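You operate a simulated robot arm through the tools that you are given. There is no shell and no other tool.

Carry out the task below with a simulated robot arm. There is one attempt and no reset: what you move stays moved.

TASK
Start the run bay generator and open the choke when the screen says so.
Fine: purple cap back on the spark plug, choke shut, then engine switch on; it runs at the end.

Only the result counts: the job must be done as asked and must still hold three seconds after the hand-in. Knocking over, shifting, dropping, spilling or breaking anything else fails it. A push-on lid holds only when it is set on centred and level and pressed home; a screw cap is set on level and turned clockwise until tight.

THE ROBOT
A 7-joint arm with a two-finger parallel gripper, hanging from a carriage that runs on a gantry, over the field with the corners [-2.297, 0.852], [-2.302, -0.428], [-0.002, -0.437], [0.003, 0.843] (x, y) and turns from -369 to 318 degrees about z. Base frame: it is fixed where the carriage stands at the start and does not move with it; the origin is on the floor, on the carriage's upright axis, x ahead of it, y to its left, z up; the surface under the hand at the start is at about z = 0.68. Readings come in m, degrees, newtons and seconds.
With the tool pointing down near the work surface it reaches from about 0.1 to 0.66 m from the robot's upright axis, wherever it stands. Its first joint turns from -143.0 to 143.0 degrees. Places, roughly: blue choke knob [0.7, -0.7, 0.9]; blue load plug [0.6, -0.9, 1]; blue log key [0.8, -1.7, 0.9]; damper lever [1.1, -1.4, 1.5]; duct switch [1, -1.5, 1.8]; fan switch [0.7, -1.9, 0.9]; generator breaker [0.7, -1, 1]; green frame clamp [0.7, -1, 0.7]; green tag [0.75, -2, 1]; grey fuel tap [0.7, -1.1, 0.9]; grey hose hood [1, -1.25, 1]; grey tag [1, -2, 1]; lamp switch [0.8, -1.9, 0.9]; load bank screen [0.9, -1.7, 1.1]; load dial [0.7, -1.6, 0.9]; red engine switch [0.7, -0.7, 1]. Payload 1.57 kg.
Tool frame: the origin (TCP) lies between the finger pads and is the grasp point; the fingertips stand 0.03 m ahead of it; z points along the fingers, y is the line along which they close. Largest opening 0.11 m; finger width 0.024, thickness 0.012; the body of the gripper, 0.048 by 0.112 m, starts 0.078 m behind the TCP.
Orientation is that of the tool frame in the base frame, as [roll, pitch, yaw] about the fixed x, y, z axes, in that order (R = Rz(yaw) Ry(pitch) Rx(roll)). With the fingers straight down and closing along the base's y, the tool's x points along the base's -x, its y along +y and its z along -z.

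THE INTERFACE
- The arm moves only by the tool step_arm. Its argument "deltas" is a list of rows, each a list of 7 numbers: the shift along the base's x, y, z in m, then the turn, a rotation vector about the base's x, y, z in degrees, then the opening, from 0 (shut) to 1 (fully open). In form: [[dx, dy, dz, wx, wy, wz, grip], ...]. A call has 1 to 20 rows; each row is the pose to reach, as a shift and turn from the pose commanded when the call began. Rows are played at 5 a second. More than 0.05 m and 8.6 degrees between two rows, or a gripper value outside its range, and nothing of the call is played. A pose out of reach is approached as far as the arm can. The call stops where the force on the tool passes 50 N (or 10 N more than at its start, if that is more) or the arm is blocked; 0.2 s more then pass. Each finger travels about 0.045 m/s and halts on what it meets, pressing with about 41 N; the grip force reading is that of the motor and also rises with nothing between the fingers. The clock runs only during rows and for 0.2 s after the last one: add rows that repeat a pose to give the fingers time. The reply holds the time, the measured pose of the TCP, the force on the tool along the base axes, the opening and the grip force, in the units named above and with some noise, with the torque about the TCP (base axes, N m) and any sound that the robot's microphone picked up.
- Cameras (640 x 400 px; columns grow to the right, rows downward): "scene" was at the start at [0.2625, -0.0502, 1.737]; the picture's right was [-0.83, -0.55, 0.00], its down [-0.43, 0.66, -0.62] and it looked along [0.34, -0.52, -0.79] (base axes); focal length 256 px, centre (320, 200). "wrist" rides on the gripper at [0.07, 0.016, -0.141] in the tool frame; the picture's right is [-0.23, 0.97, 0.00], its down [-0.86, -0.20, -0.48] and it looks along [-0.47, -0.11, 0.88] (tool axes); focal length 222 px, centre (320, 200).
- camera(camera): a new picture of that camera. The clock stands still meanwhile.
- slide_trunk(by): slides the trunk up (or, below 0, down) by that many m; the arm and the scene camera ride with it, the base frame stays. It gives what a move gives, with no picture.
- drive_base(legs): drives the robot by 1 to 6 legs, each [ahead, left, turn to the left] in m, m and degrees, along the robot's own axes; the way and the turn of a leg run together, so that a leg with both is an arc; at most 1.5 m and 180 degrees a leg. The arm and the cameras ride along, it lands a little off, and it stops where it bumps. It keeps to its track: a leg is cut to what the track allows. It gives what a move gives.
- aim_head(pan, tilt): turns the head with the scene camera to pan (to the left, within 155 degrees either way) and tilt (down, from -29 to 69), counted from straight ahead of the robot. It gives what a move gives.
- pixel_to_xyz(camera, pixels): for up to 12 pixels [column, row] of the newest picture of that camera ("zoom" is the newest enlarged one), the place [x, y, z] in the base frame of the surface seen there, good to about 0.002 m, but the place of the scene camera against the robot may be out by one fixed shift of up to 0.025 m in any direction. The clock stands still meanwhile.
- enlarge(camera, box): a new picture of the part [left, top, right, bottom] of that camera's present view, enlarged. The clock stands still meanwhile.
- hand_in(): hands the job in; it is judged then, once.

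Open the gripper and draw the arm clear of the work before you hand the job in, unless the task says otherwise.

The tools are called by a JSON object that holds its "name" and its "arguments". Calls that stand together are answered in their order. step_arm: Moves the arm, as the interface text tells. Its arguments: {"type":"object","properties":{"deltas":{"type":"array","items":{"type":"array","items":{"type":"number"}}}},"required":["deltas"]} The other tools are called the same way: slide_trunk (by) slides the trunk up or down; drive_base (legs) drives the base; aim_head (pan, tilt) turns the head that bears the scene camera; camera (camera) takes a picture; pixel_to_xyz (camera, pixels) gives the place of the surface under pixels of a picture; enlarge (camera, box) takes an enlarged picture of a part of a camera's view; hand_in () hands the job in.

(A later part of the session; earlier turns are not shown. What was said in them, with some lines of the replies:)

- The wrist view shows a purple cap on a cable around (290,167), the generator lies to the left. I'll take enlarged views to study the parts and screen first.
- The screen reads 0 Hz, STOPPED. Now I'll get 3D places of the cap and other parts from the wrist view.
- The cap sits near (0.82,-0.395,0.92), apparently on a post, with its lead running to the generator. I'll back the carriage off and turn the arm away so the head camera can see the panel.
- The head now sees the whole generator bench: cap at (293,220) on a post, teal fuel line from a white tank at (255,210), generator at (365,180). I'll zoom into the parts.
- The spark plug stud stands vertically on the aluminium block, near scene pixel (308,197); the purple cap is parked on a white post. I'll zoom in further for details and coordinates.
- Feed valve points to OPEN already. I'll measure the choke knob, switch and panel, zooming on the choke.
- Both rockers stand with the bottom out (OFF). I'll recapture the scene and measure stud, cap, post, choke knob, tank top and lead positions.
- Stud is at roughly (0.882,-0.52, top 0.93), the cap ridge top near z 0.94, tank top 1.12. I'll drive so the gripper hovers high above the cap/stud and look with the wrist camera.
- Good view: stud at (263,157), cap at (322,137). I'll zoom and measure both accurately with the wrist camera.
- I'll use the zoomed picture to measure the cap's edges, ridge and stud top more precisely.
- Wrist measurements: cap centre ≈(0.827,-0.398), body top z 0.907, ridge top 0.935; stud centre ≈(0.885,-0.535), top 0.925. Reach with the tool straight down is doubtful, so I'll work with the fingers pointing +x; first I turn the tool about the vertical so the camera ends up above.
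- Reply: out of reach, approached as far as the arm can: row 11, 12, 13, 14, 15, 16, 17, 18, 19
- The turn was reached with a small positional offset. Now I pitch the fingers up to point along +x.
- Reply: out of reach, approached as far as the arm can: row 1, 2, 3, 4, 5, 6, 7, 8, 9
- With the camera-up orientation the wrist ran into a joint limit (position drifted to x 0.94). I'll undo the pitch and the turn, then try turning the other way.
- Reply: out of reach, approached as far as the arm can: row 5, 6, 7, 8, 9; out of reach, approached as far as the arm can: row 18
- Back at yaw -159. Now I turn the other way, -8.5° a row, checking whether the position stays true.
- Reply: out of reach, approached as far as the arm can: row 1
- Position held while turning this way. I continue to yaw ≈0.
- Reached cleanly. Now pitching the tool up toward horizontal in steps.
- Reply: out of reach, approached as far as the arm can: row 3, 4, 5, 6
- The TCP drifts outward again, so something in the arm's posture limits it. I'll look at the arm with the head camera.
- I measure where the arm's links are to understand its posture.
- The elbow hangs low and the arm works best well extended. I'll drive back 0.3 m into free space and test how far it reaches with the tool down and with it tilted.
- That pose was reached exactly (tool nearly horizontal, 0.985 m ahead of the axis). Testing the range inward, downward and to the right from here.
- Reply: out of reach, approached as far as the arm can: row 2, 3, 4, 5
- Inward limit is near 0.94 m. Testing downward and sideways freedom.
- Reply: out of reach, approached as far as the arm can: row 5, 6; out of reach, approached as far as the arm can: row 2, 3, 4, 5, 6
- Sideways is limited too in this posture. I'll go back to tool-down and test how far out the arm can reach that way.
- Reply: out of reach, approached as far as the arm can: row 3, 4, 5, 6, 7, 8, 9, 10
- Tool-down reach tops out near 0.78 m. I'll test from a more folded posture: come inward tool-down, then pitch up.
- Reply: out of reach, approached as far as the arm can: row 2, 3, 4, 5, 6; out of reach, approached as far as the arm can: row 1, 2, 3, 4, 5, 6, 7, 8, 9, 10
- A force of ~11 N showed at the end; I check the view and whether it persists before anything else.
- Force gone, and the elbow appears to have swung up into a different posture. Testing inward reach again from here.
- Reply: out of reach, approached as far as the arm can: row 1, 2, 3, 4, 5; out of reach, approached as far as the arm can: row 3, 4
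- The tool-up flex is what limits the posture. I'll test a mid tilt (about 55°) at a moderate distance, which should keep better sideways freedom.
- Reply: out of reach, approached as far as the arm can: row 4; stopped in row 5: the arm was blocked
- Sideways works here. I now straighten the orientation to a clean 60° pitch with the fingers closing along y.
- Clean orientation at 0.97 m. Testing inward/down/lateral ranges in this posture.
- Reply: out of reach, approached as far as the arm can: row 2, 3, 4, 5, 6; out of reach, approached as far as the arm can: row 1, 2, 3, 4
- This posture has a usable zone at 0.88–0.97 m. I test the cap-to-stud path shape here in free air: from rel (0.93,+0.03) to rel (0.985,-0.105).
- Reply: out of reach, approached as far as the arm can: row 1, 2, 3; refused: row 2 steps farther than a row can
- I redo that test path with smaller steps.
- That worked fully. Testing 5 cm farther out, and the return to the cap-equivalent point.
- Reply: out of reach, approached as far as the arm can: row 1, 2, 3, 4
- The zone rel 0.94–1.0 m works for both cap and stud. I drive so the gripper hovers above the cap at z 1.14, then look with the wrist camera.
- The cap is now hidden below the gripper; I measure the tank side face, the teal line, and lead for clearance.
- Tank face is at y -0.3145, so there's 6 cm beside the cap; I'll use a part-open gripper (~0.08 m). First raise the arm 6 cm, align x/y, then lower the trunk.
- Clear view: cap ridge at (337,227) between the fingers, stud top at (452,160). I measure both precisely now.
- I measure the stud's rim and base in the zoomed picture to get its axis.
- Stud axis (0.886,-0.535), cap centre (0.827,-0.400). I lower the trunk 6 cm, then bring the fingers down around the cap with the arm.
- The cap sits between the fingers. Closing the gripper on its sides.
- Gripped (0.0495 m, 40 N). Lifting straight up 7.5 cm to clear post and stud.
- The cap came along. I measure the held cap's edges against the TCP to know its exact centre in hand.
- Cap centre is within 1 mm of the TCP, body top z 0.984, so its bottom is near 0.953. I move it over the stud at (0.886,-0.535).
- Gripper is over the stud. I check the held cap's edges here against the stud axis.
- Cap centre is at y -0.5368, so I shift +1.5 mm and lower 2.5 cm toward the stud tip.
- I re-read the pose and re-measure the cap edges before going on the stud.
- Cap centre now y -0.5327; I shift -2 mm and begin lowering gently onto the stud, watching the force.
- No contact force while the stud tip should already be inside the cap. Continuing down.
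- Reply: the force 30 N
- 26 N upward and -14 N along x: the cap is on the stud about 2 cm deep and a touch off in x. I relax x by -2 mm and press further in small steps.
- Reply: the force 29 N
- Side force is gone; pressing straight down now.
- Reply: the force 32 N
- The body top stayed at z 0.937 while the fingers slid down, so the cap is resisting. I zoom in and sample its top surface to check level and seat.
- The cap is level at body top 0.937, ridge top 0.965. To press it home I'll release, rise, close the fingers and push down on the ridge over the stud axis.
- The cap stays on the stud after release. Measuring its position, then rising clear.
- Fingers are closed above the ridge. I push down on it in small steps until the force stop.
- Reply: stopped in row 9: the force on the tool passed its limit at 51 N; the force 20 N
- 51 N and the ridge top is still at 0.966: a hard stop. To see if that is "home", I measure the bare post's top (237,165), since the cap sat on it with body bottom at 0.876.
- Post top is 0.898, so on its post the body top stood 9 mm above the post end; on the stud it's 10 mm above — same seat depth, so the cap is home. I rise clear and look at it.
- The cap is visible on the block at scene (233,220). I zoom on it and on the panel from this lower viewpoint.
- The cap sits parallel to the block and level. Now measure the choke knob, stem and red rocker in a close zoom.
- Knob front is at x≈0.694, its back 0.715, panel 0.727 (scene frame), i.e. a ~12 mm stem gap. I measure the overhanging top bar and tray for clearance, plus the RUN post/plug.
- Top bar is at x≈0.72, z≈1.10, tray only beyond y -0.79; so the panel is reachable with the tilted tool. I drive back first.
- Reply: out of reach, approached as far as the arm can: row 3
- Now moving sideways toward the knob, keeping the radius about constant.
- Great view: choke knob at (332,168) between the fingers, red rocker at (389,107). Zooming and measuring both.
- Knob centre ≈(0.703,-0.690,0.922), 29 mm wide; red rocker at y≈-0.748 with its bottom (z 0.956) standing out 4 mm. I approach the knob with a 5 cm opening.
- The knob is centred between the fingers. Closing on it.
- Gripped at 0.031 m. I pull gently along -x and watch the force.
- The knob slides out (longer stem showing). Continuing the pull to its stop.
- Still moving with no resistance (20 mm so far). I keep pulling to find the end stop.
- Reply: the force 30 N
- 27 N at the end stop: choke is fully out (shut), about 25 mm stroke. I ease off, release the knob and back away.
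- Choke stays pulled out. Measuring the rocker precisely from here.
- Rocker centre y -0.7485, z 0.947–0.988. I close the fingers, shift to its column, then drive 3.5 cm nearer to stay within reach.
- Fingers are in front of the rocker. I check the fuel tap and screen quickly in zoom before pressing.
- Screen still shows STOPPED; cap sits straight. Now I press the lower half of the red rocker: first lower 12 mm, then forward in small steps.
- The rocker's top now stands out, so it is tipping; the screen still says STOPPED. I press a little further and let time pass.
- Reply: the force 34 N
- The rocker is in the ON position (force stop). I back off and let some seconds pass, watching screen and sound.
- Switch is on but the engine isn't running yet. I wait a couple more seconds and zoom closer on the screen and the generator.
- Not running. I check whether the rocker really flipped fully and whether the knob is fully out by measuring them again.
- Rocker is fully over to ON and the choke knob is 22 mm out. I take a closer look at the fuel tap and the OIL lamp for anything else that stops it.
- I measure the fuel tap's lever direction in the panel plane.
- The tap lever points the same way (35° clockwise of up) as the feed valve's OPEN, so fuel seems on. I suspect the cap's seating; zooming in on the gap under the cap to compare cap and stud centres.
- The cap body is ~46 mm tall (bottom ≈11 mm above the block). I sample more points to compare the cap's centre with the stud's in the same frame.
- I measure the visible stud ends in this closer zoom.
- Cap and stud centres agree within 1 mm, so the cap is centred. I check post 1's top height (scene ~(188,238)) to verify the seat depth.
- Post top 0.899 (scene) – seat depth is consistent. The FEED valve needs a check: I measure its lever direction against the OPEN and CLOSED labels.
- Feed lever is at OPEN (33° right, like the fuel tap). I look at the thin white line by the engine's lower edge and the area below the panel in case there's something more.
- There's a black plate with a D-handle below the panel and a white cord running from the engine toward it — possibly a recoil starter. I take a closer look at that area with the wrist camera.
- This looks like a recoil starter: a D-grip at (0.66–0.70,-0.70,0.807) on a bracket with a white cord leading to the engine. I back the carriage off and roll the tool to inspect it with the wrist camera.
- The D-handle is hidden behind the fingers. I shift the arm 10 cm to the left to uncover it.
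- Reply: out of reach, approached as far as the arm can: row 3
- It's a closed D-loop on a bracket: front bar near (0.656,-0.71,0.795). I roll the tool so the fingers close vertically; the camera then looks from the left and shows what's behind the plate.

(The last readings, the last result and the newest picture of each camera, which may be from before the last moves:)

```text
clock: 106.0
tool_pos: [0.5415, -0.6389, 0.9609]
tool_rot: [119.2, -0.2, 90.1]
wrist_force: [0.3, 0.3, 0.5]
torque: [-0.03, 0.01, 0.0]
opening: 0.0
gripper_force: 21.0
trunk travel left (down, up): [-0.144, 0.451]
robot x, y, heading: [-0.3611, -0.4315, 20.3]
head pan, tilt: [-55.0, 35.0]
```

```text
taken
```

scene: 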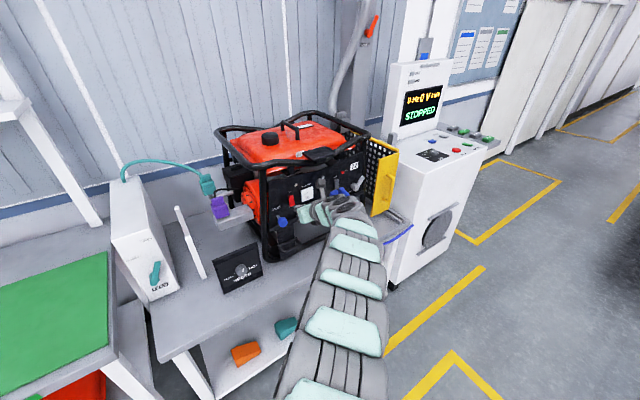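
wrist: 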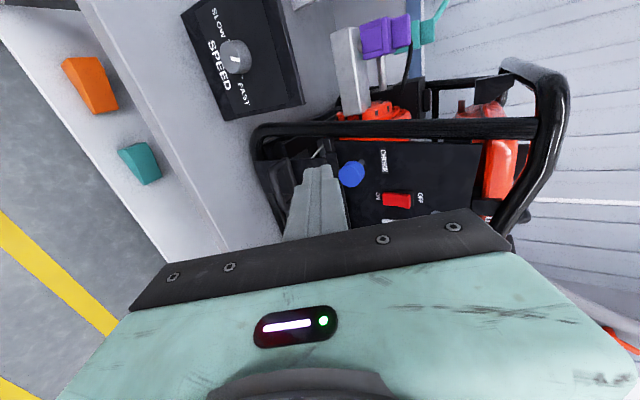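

The roll worked; a light cord shows near (318,150) behind the handle plate. Zooming there.

{"name": "enlarge", "arguments": {"camera": "wrist", "box": [245, 115, 375, 215]}}

{"name": "enlarge", "arguments": {"camera": "wrist", "box": [290, 10, 430, 130]}}

```text
4.00 times, centred on (310, 165) of wrist
```

zoom: 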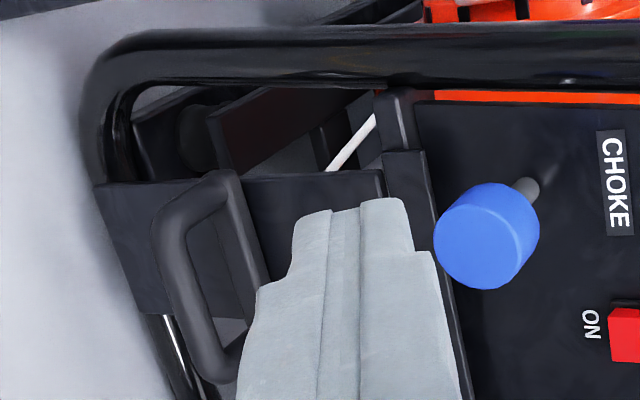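

```text
3.33 times, centred on (360, 70) of wrist
```

zoom: 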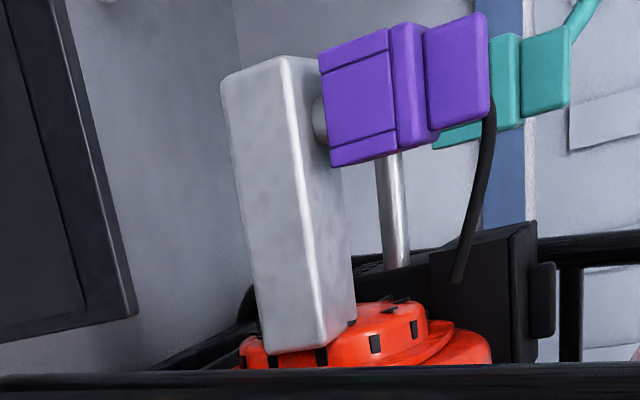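

A white cord does run from the engine to the handle's plate — a recoil starter. I measure the D-grip's bars from this view.

{"name": "pixel_to_xyz", "arguments": {"camera": "wrist", "pixels": [[272, 180], [277, 194], [274, 187], [283, 206], [268, 172], [270, 182], [280, 190], [289, 177], [294, 190], [280, 164], [300, 165], [318, 155]]}}

```text
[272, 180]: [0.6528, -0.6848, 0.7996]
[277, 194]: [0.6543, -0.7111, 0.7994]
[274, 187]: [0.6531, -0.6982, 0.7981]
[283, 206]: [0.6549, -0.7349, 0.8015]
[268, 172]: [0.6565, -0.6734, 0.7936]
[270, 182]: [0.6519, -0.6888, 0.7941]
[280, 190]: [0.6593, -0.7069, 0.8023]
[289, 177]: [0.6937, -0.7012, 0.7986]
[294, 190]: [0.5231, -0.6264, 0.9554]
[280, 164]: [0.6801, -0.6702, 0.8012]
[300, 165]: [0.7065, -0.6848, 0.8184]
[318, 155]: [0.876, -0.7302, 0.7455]
```

Front bar centre ≈(0.6595,-0.708,0.795), ~15 mm thick. I lower the trunk 12 cm and drive 5.5 cm nearer, keeping off to the left of the grip.

{"name": "slide_trunk", "arguments": {"by": -0.118}}

{"name": "drive_base", "arguments": {"legs": [[0.048, -0.018, 0]]}}

{"name": "step_arm", "arguments": {"deltas": [[0, -0.03, 0, 0, 0, 0, 0.2], [0, -0.06, 0, 0, 0, 0, 0.4], [0, -0.07, 0, 0, 0, 0, 0.45], [0, -0.07, 0, 0, 0, 0, 0.45]]}}

{"name": "camera", "arguments": {"camera": "wrist"}}

```text
clock: 107.5
tool_pos: [0.5426, -0.6381, 0.843]
tool_rot: [119.0, -0.2, 89.9]
wrist_force: [-0.8, 0.1, 0.0]
torque: [0.03, 0.0, 0.04]
opening: 0.0
gripper_force: 21.6
trunk travel left (down, up): [-0.026, 0.569]
robot x, y, heading: [-0.3555, -0.4316, 20.4]
head pan, tilt: [-55.0, 35.0]
```

```text
clock: 108.5
tool_pos: [0.5942, -0.6385, 0.8444]
tool_rot: [119.1, -0.3, 90.0]
wrist_force: [0.9, -0.6, 0.5]
torque: [0.04, 0.04, -0.01]
opening: 0.0
gripper_force: 21.0
trunk travel left (down, up): [-0.026, 0.569]
robot x, y, heading: [-0.3043, -0.4311, 20.2]
head pan, tilt: [-55.0, 35.0]
```

```text
clock: 109.5
tool_pos: [0.5928, -0.7093, 0.8408]
tool_rot: [119.1, -0.3, 89.9]
wrist_force: [-0.4, -0.4, 0.4]
torque: [-0.01, 0.0, 0.0]
opening: 0.0496
gripper_force: 0.0
trunk travel left (down, up): [-0.026, 0.569]
robot x, y, heading: [-0.3048, -0.4343, 20.0]
head pan, tilt: [-55.0, 35.0]
```

```text
taken
```

wrist: 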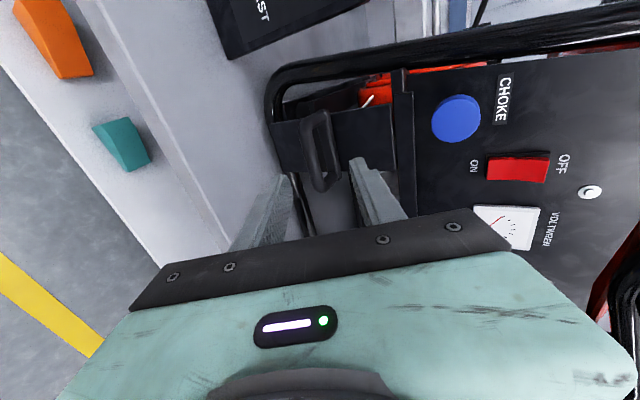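

The D-grip is between the two fingers at (315,150). I re-measure its front bar at closer range.

{"name": "enlarge", "arguments": {"camera": "wrist", "box": [260, 90, 390, 230]}}

{"name": "pixel_to_xyz", "arguments": {"camera": "wrist", "pixels": [[306, 125], [309, 140], [312, 155], [316, 170], [319, 182], [304, 140], [315, 140], [309, 165], [322, 165], [330, 130], [335, 150], [322, 190]]}}

```text
2.86 times, centred on (325, 160) of wrist
```

zoom: 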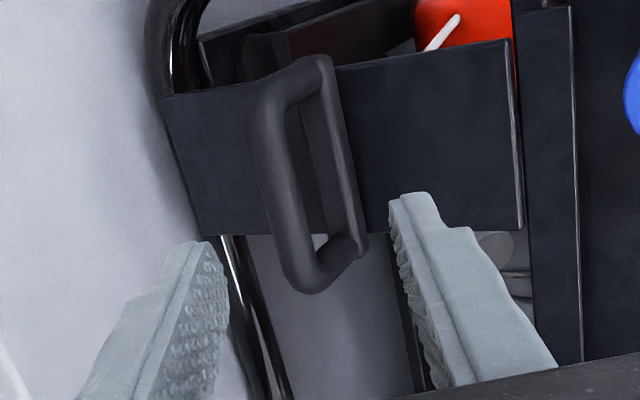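

```text
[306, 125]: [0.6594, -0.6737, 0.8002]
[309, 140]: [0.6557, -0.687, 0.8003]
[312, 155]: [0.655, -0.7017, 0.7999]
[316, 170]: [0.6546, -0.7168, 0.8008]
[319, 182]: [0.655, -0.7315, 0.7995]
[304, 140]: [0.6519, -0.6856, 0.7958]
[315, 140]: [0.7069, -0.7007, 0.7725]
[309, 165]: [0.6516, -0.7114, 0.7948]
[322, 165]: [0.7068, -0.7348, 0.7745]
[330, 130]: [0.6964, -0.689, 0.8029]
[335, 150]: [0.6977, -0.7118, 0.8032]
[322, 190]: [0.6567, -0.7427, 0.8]
```

Bar centre ≈(0.659,-0.708,0.7945). Approaching along the tool axis with the fingers above and below the bar.

{"name": "step_arm", "arguments": {"deltas": [[0, 0.001, -0.009, 0, 0, 0, 0.45], [0.018, 0.001, -0.019, 0, 0, 0, 0.45], [0.036, 0.001, -0.029, 0, 0, 0, 0.45], [0.0535, 0.001, -0.0388, 0, 0, 0, 0.45], [0.0535, 0.001, -0.0388, 0, 0, 0, 0.45]]}}

{"name": "camera", "arguments": {"camera": "wrist"}}

```text
clock: 110.7
tool_pos: [0.646, -0.7075, 0.8047]
tool_rot: [119.0, -0.3, 90.1]
wrist_force: [-0.4, 0.0, 0.1]
torque: [-0.01, 0.0, 0.02]
opening: 0.0497
gripper_force: 0.0
trunk travel left (down, up): [-0.026, 0.569]
robot x, y, heading: [-0.3048, -0.4343, 20.3]
head pan, tilt: [-55.0, 35.0]
```

```text
taken
```

wrist: 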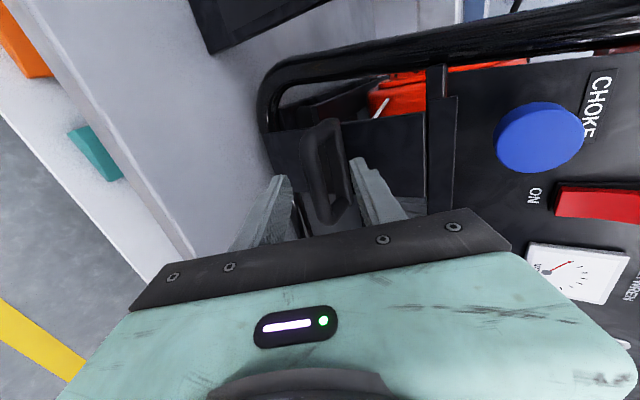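

The bar lies between the fingers at (320,180). Closing on it.

{"name": "step_arm", "arguments": {"deltas": [[0, 0, 0, 0, 0, 0, 0.3], [0, 0, 0, 0, 0, 0, 0.15], [0, 0, 0, 0, 0, 0, 0], [0, 0, 0, 0, 0, 0, 0], [0, 0, 0, 0, 0, 0, 0]]}}

{"name": "enlarge", "arguments": {"camera": "wrist", "box": [250, 90, 410, 240]}}

```text
clock: 111.9
tool_pos: [0.645, -0.7086, 0.8033]
tool_rot: [119.1, -0.2, 89.9]
wrist_force: [2.5, -3.2, -10.0]
torque: [-0.1, 0.12, 0.04]
opening: 0.0133
gripper_force: 30.2
trunk travel left (down, up): [-0.026, 0.569]
robot x, y, heading: [-0.3063, -0.4353, 20.4]
head pan, tilt: [-55.0, 35.0]
```

```text
2.67 times, centred on (330, 165) of wrist
```

zoom: 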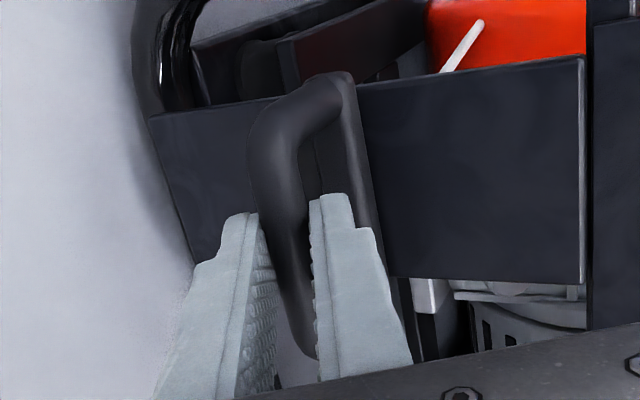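

Gripped (13 mm). A small test pull of 1 cm along -x to see whether the handle gives.

{"name": "step_arm", "arguments": {"deltas": [[-0.005, 0, 0, 0, 0, 0, 0], [-0.01, 0, 0, 0, 0, 0, 0], [-0.015, 0, 0, 0, 0, 0, 0]]}}

{"name": "enlarge", "arguments": {"camera": "wrist", "box": [250, 90, 410, 240]}}

```text
clock: 112.7
tool_pos: [0.6313, -0.707, 0.803]
tool_rot: [119.1, -0.2, 90.0]
wrist_force: [1.3, -2.2, -12.1]
torque: [-0.19, 0.15, -0.29]
opening: 0.0134
gripper_force: 30.2
trunk travel left (down, up): [-0.026, 0.569]
robot x, y, heading: [-0.3006, -0.4322, 20.4]
head pan, tilt: [-55.0, 35.0]
```

```text
2.67 times, centred on (330, 165) of wrist
```

zoom: 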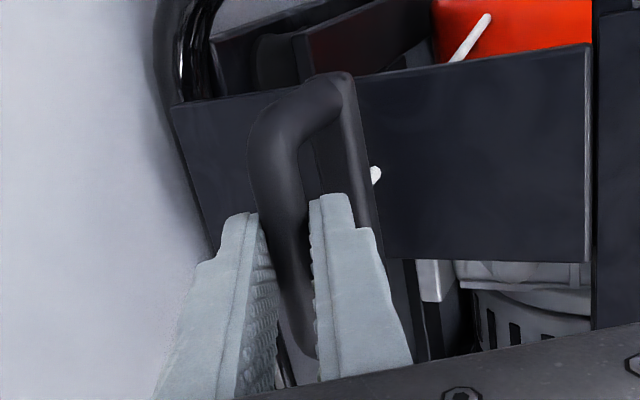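

The handle comes out on its cord — it is the recoil starter. Now a long, brisk pull by driving the carriage straight back 0.35 m.

{"name": "drive_base", "arguments": {"legs": [[-0.328, 0.122, 0]]}}

{"name": "camera", "arguments": {"camera": "scene"}}

{"name": "camera", "arguments": {"camera": "wrist"}}

```text
clock: 114.9
tool_pos: [0.2788, -0.7039, 0.8042]
tool_rot: [119.1, -0.3, 90.2]
wrist_force: [0.1, 0.3, 0.3]
torque: [-0.01, 0.0, -0.01]
opening: 0.0
gripper_force: 21.6
trunk travel left (down, up): [-0.026, 0.569]
robot x, y, heading: [-0.6539, -0.4344, 20.6]
head pan, tilt: [-55.0, 35.0]
```

```text
taken
```

scene: 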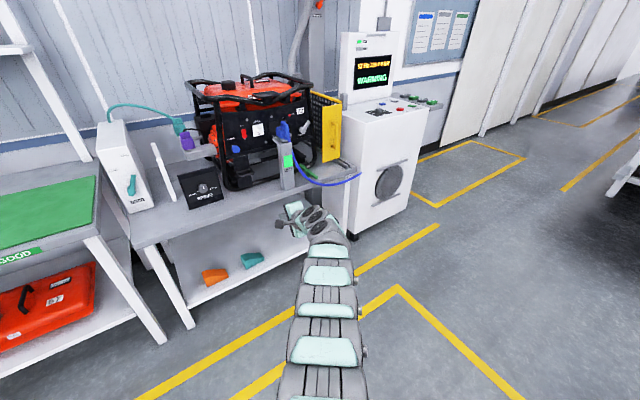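

```text
taken
```

wrist: 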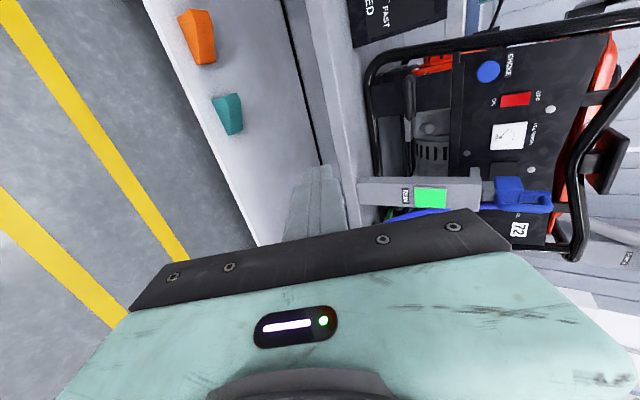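

The engine runs: the screen now reads WARMING and the RUN lamps are green; the grip slipped out and recoiled. Zooming on the screen and handle.

{"name": "enlarge", "arguments": {"camera": "scene", "box": [330, 20, 410, 110]}}

{"name": "enlarge", "arguments": {"camera": "scene", "box": [170, 110, 310, 210]}}

```text
4.44 times, centred on (370, 65) of scene
```

zoom: 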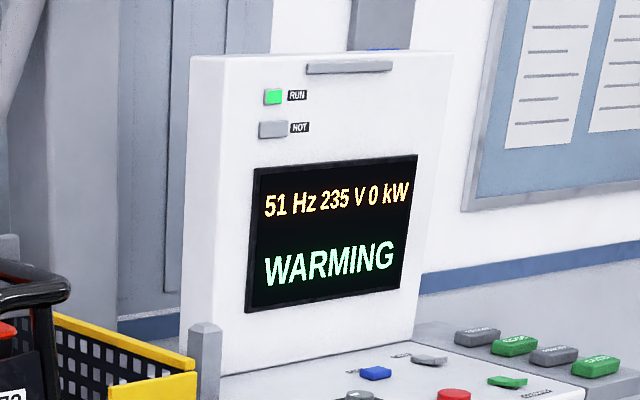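

```text
4.00 times, centred on (240, 160) of scene
```

zoom: 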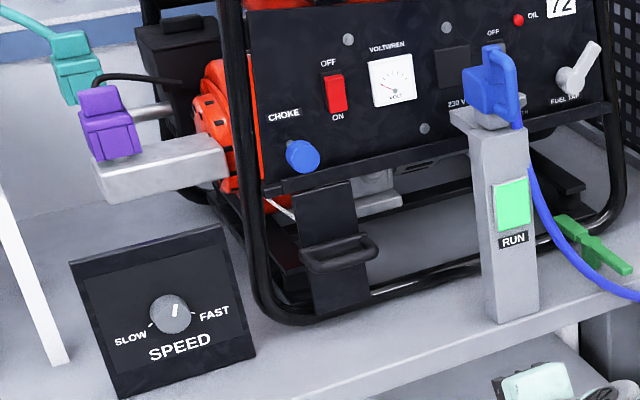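

51 Hz, 235 V, WARMING; the handle has recoiled home and the cap sits well. I go back up to choke height and position the closed fingers in front of the choke knob, ready to push it in when told.

{"name": "slide_trunk", "arguments": {"by": 0.118}}

{"name": "step_arm", "arguments": {"deltas": [[-0.015, 0.006, 0, 0, 0, 0, 0], [-0.03, 0.012, 0.002, 0, 0, 0, 0]]}}

{"name": "drive_base", "arguments": {"legs": [[0.314, -0.118, 0]]}}

{"name": "camera", "arguments": {"camera": "scene"}}

{"name": "camera", "arguments": {"camera": "wrist"}}

```text
clock: 116.4
tool_pos: [0.2791, -0.7037, 0.9232]
tool_rot: [119.1, -0.1, 90.0]
wrist_force: [0.5, -0.7, -0.1]
torque: [0.02, -0.02, -0.02]
opening: 0.0001
gripper_force: 21.4
trunk travel left (down, up): [-0.144, 0.451]
robot x, y, heading: [-0.6555, -0.4365, 20.5]
head pan, tilt: [-55.0, 35.0]
```

```text
clock: 117.0
tool_pos: [0.2486, -0.6928, 0.924]
tool_rot: [119.0, -0.3, 90.0]
wrist_force: [0.0, -0.2, -0.8]
torque: [0.02, -0.01, -0.03]
opening: 0.0
gripper_force: 20.8
trunk travel left (down, up): [-0.144, 0.451]
robot x, y, heading: [-0.6602, -0.4348, 20.7]
head pan, tilt: [-55.0, 35.0]
```

```text
clock: 119.2
tool_pos: [0.5845, -0.6938, 0.9242]
tool_rot: [119.0, -0.1, 90.1]
wrist_force: [-1.0, 0.4, 0.2]
torque: [0.0, -0.03, 0.01]
opening: 0.0
gripper_force: 21.5
trunk travel left (down, up): [-0.144, 0.451]
robot x, y, heading: [-0.3236, -0.4353, 20.2]
head pan, tilt: [-55.0, 35.0]
```

```text
taken
```

scene: 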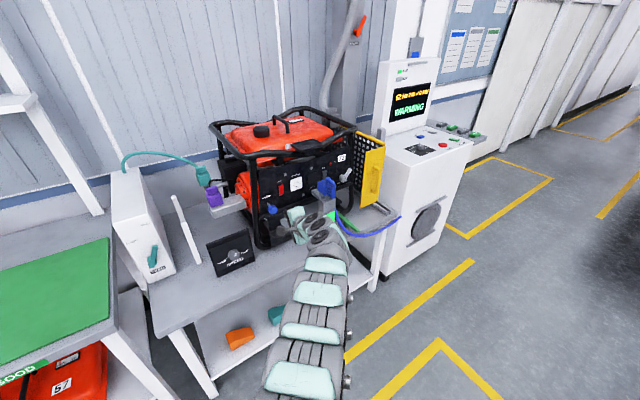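

```text
taken
```

wrist: 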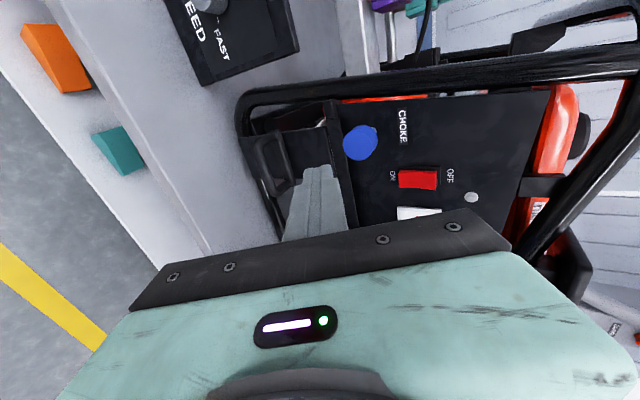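

Still WARMING. I measure the knob's front face from here to aim the push.

{"name": "pixel_to_xyz", "arguments": {"camera": "wrist", "pixels": [[360, 142], [352, 150], [370, 135], [345, 142], [375, 142], [360, 128], [360, 157]]}}

{"name": "enlarge", "arguments": {"camera": "scene", "box": [370, 50, 450, 140]}}

```text
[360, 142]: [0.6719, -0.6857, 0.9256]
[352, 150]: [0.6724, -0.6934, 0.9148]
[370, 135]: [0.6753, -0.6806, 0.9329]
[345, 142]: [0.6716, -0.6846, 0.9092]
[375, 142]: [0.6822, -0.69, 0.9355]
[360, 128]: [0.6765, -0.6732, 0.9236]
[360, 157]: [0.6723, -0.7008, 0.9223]
```

```text
4.44 times, centred on (410, 95) of scene
```

zoom: 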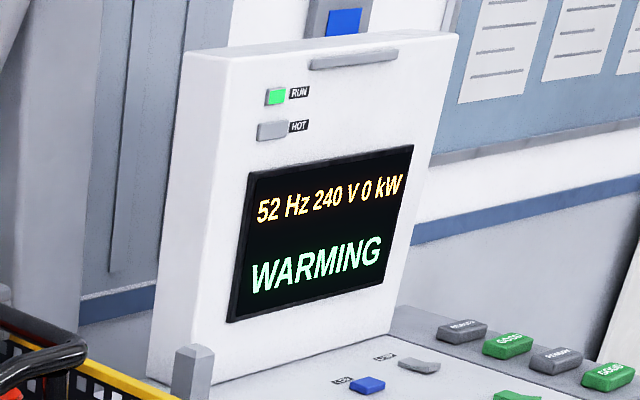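

Still WARMING at 52 Hz. I creep 3 cm nearer and align the fingertips with the knob centre (y -0.688, z 0.9225), without touching.

{"name": "drive_base", "arguments": {"legs": [[0.028, -0.011, 0]]}}

{"name": "step_arm", "arguments": {"deltas": [[0, 0.003, 0.001, 0, 0, 0, 0], [0, 0.005, 0.003, 0, 0, 0, 0], [0, 0.005, 0.003, 0, 0, 0, 0]]}}

{"name": "enlarge", "arguments": {"camera": "scene", "box": [370, 50, 450, 140]}}

{"name": "camera", "arguments": {"camera": "wrist"}}

```text
clock: 120.0
tool_pos: [0.614, -0.6955, 0.9248]
tool_rot: [119.0, -0.2, 89.9]
wrist_force: [0.0, 0.1, 0.0]
torque: [-0.01, 0.02, -0.02]
opening: 0.0
gripper_force: 21.7
trunk travel left (down, up): [-0.144, 0.451]
robot x, y, heading: [-0.2921, -0.4341, 20.4]
head pan, tilt: [-55.0, 35.0]
```

```text
clock: 120.8
tool_pos: [0.6139, -0.6891, 0.9261]
tool_rot: [119.0, -0.2, 90.0]
wrist_force: [0.2, -1.3, -0.7]
torque: [-0.01, -0.03, 0.03]
opening: 0.0
gripper_force: 21.4
trunk travel left (down, up): [-0.144, 0.451]
robot x, y, heading: [-0.2937, -0.4336, 20.7]
head pan, tilt: [-55.0, 35.0]
```

```text
4.44 times, centred on (410, 95) of scene
```

zoom: 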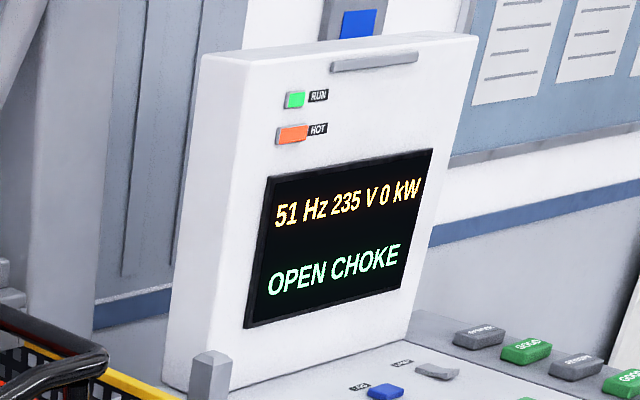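

```text
taken
```

wrist: 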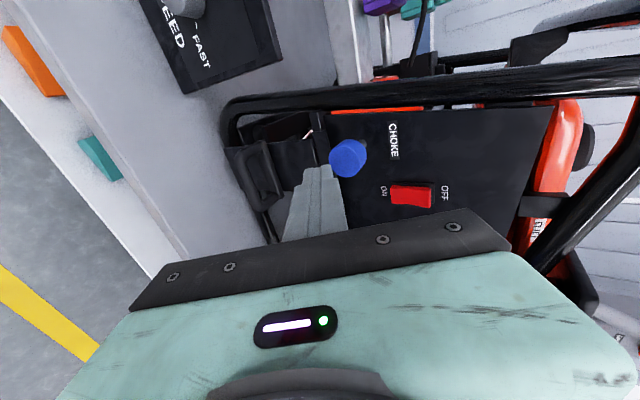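

The screen says OPEN CHOKE. Pushing the knob in along +x now.

{"name": "step_arm", "arguments": {"deltas": [[0.015, 0, 0, 0, 0, 0, 0], [0.024, 0, 0, 0, 0, 0, 0], [0.03, 0, 0, 0, 0, 0, 0], [0.036, 0, 0, 0, 0, 0, 0], [0.042, 0, 0, 0, 0, 0, 0], [0.047, 0, 0, 0, 0, 0, 0], [0.05, 0, 0, 0, 0, 0, 0]]}}

{"name": "enlarge", "arguments": {"camera": "scene", "box": [370, 50, 450, 140]}}

{"name": "camera", "arguments": {"camera": "wrist"}}

```text
clock: 122.5
tool_pos: [0.6641, -0.6897, 0.927]
tool_rot: [119.1, -0.3, 90.0]
wrist_force: [-5.9, 1.3, 1.0]
torque: [0.0, 0.04, 0.0]
opening: 0.0002
gripper_force: 21.1
trunk travel left (down, up): [-0.144, 0.451]
robot x, y, heading: [-0.2912, -0.4299, 20.6]
head pan, tilt: [-55.0, 35.0]
```

```text
4.44 times, centred on (410, 95) of scene
```

zoom: 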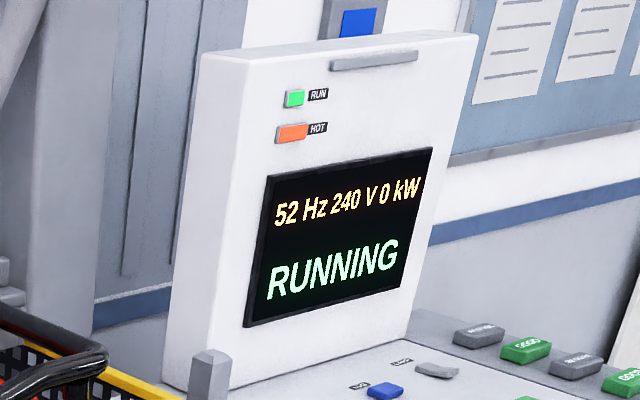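

```text
taken
```

wrist: 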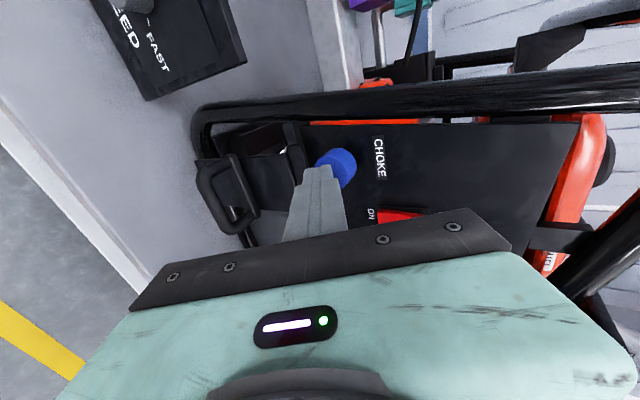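

The screen says RUNNING. I press 3 mm more to make sure the knob is fully home, then withdraw.

{"name": "step_arm", "arguments": {"deltas": [[0.002, 0, 0, 0, 0, 0, 0], [0.003, 0, 0, 0, 0, 0, 0], [-0.01, 0, 0, 0, 0, 0, 0], [-0.04, 0, 0, 0, 0, 0, 0], [-0.05, 0, 0, 0, 0, 0, 0]]}}

{"name": "drive_base", "arguments": {"legs": [[-0.28, 0.105, 0]]}}

{"name": "camera", "arguments": {"camera": "scene"}}

{"name": "enlarge", "arguments": {"camera": "scene", "box": [180, 100, 330, 220]}}

{"name": "enlarge", "arguments": {"camera": "scene", "box": [330, 20, 420, 120]}}

```text
clock: 123.7
tool_pos: [0.6136, -0.688, 0.9267]
tool_rot: [119.1, -0.3, 90.1]
wrist_force: [1.1, 0.0, -0.5]
torque: [-0.03, -0.01, -0.05]
opening: 0.0
gripper_force: 21.1
trunk travel left (down, up): [-0.144, 0.451]
robot x, y, heading: [-0.2947, -0.4288, 20.4]
head pan, tilt: [-55.0, 35.0]
```

```text
clock: 125.7
tool_pos: [0.3156, -0.6836, 0.9258]
tool_rot: [119.0, -0.1, 90.3]
wrist_force: [-0.3, -0.4, -0.9]
torque: [0.02, -0.02, 0.03]
opening: 0.0
gripper_force: 20.8
trunk travel left (down, up): [-0.144, 0.451]
robot x, y, heading: [-0.5901, -0.4295, 20.6]
head pan, tilt: [-55.0, 35.0]
```

```text
taken
```

scene: 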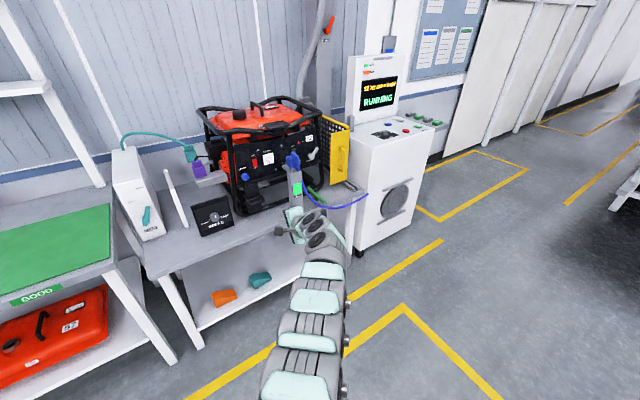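

```text
3.33 times, centred on (255, 160) of scene
```

zoom: 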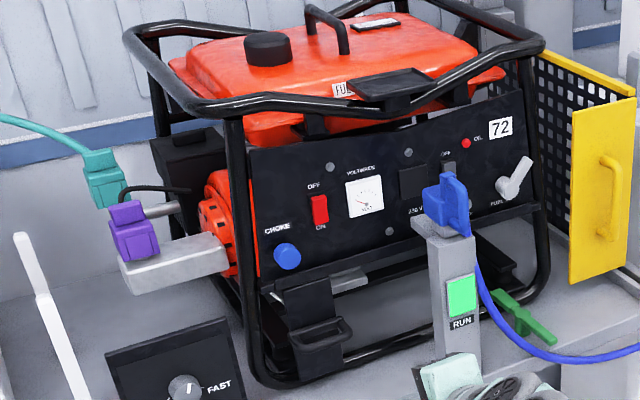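

```text
4.00 times, centred on (375, 70) of scene
```

zoom: 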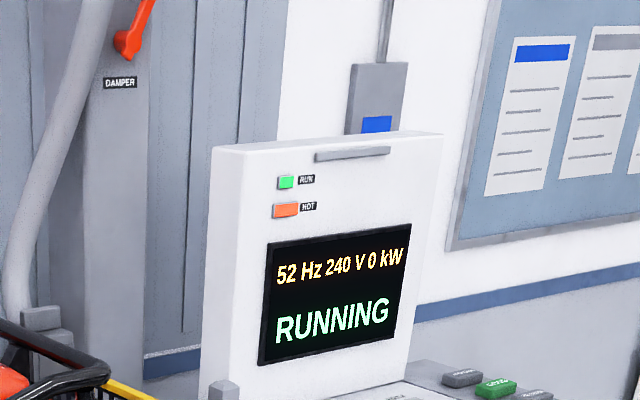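

The engine keeps RUNNING at 52 Hz with the choke in; nothing else has moved. I open the gripper, let a few seconds pass and check once more.

{"name": "step_arm", "arguments": {"deltas": [[0, 0, 0, 0, 0, 0, 0.5], [0, 0, 0, 0, 0, 0, 1], [0, 0, 0, 0, 0, 0, 1], [0, 0, 0, 0, 0, 0, 1], [0, 0, 0, 0, 0, 0, 1], [0, 0, 0, 0, 0, 0, 1], [0, 0, 0, 0, 0, 0, 1], [0, 0, 0, 0, 0, 0, 1], [0, 0, 0, 0, 0, 0, 1], [0, 0, 0, 0, 0, 0, 1], [0, 0, 0, 0, 0, 0, 1], [0, 0, 0, 0, 0, 0, 1], [0, 0, 0, 0, 0, 0, 1], [0, 0, 0, 0, 0, 0, 1], [0, 0, 0, 0, 0, 0, 1], [0, 0, 0, 0, 0, 0, 1]]}}

{"name": "enlarge", "arguments": {"camera": "scene", "box": [330, 20, 420, 120]}}

{"name": "enlarge", "arguments": {"camera": "scene", "box": [180, 130, 270, 220]}}

```text
clock: 129.1
tool_pos: [0.3159, -0.6842, 0.928]
tool_rot: [119.0, -0.2, 90.3]
wrist_force: [0.1, -0.2, -0.4]
torque: [0.0, -0.01, -0.01]
opening: 0.1099
gripper_force: 0.0
trunk travel left (down, up): [-0.144, 0.451]
robot x, y, heading: [-0.5929, -0.4267, 20.8]
head pan, tilt: [-55.0, 35.0]
```

```text
4.00 times, centred on (375, 70) of scene
```

zoom: 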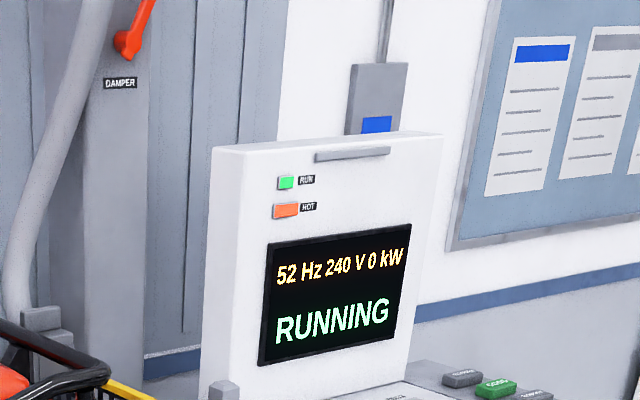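

```text
4.44 times, centred on (225, 175) of scene
```

zoom: 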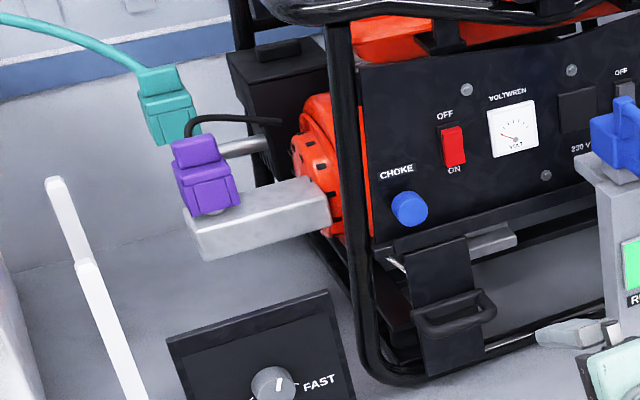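

Several seconds later it still reads RUNNING at 52 Hz / 240 V. The cap is on the plug, the switch is ON, the choke is pushed in, the gripper is open and the arm is clear, so I'm handing in.

{"name": "hand_in", "arguments": {}}

```text
The job is handed in.
```

The run bay generator is running. The load bank screen held RUNNING at 52 Hz and 240 V for the six or so seconds I watched before handing in.

- **Spark plug cap:** The purple cap is back on the plug. It is centred and level, and it sits as deep as it did on its parking post. It did not move further under a 51 N push.
- **Start:** I pulled the choke out to shut it, then set the engine switch to ON. The engine did not start on the switch alone. I pulled the black recoil handle under the panel, and the screen changed to WARMING. The task did not mention this handle. It slipped from the grip at the end of the pull and recoiled into place.
- **Choke:** When the screen showed OPEN CHOKE, I pushed the knob fully in, and it changed to RUNNING.

The gripper is open and the arm is clear of the bench. I saw nothing else shifted or knocked over in the pictures.
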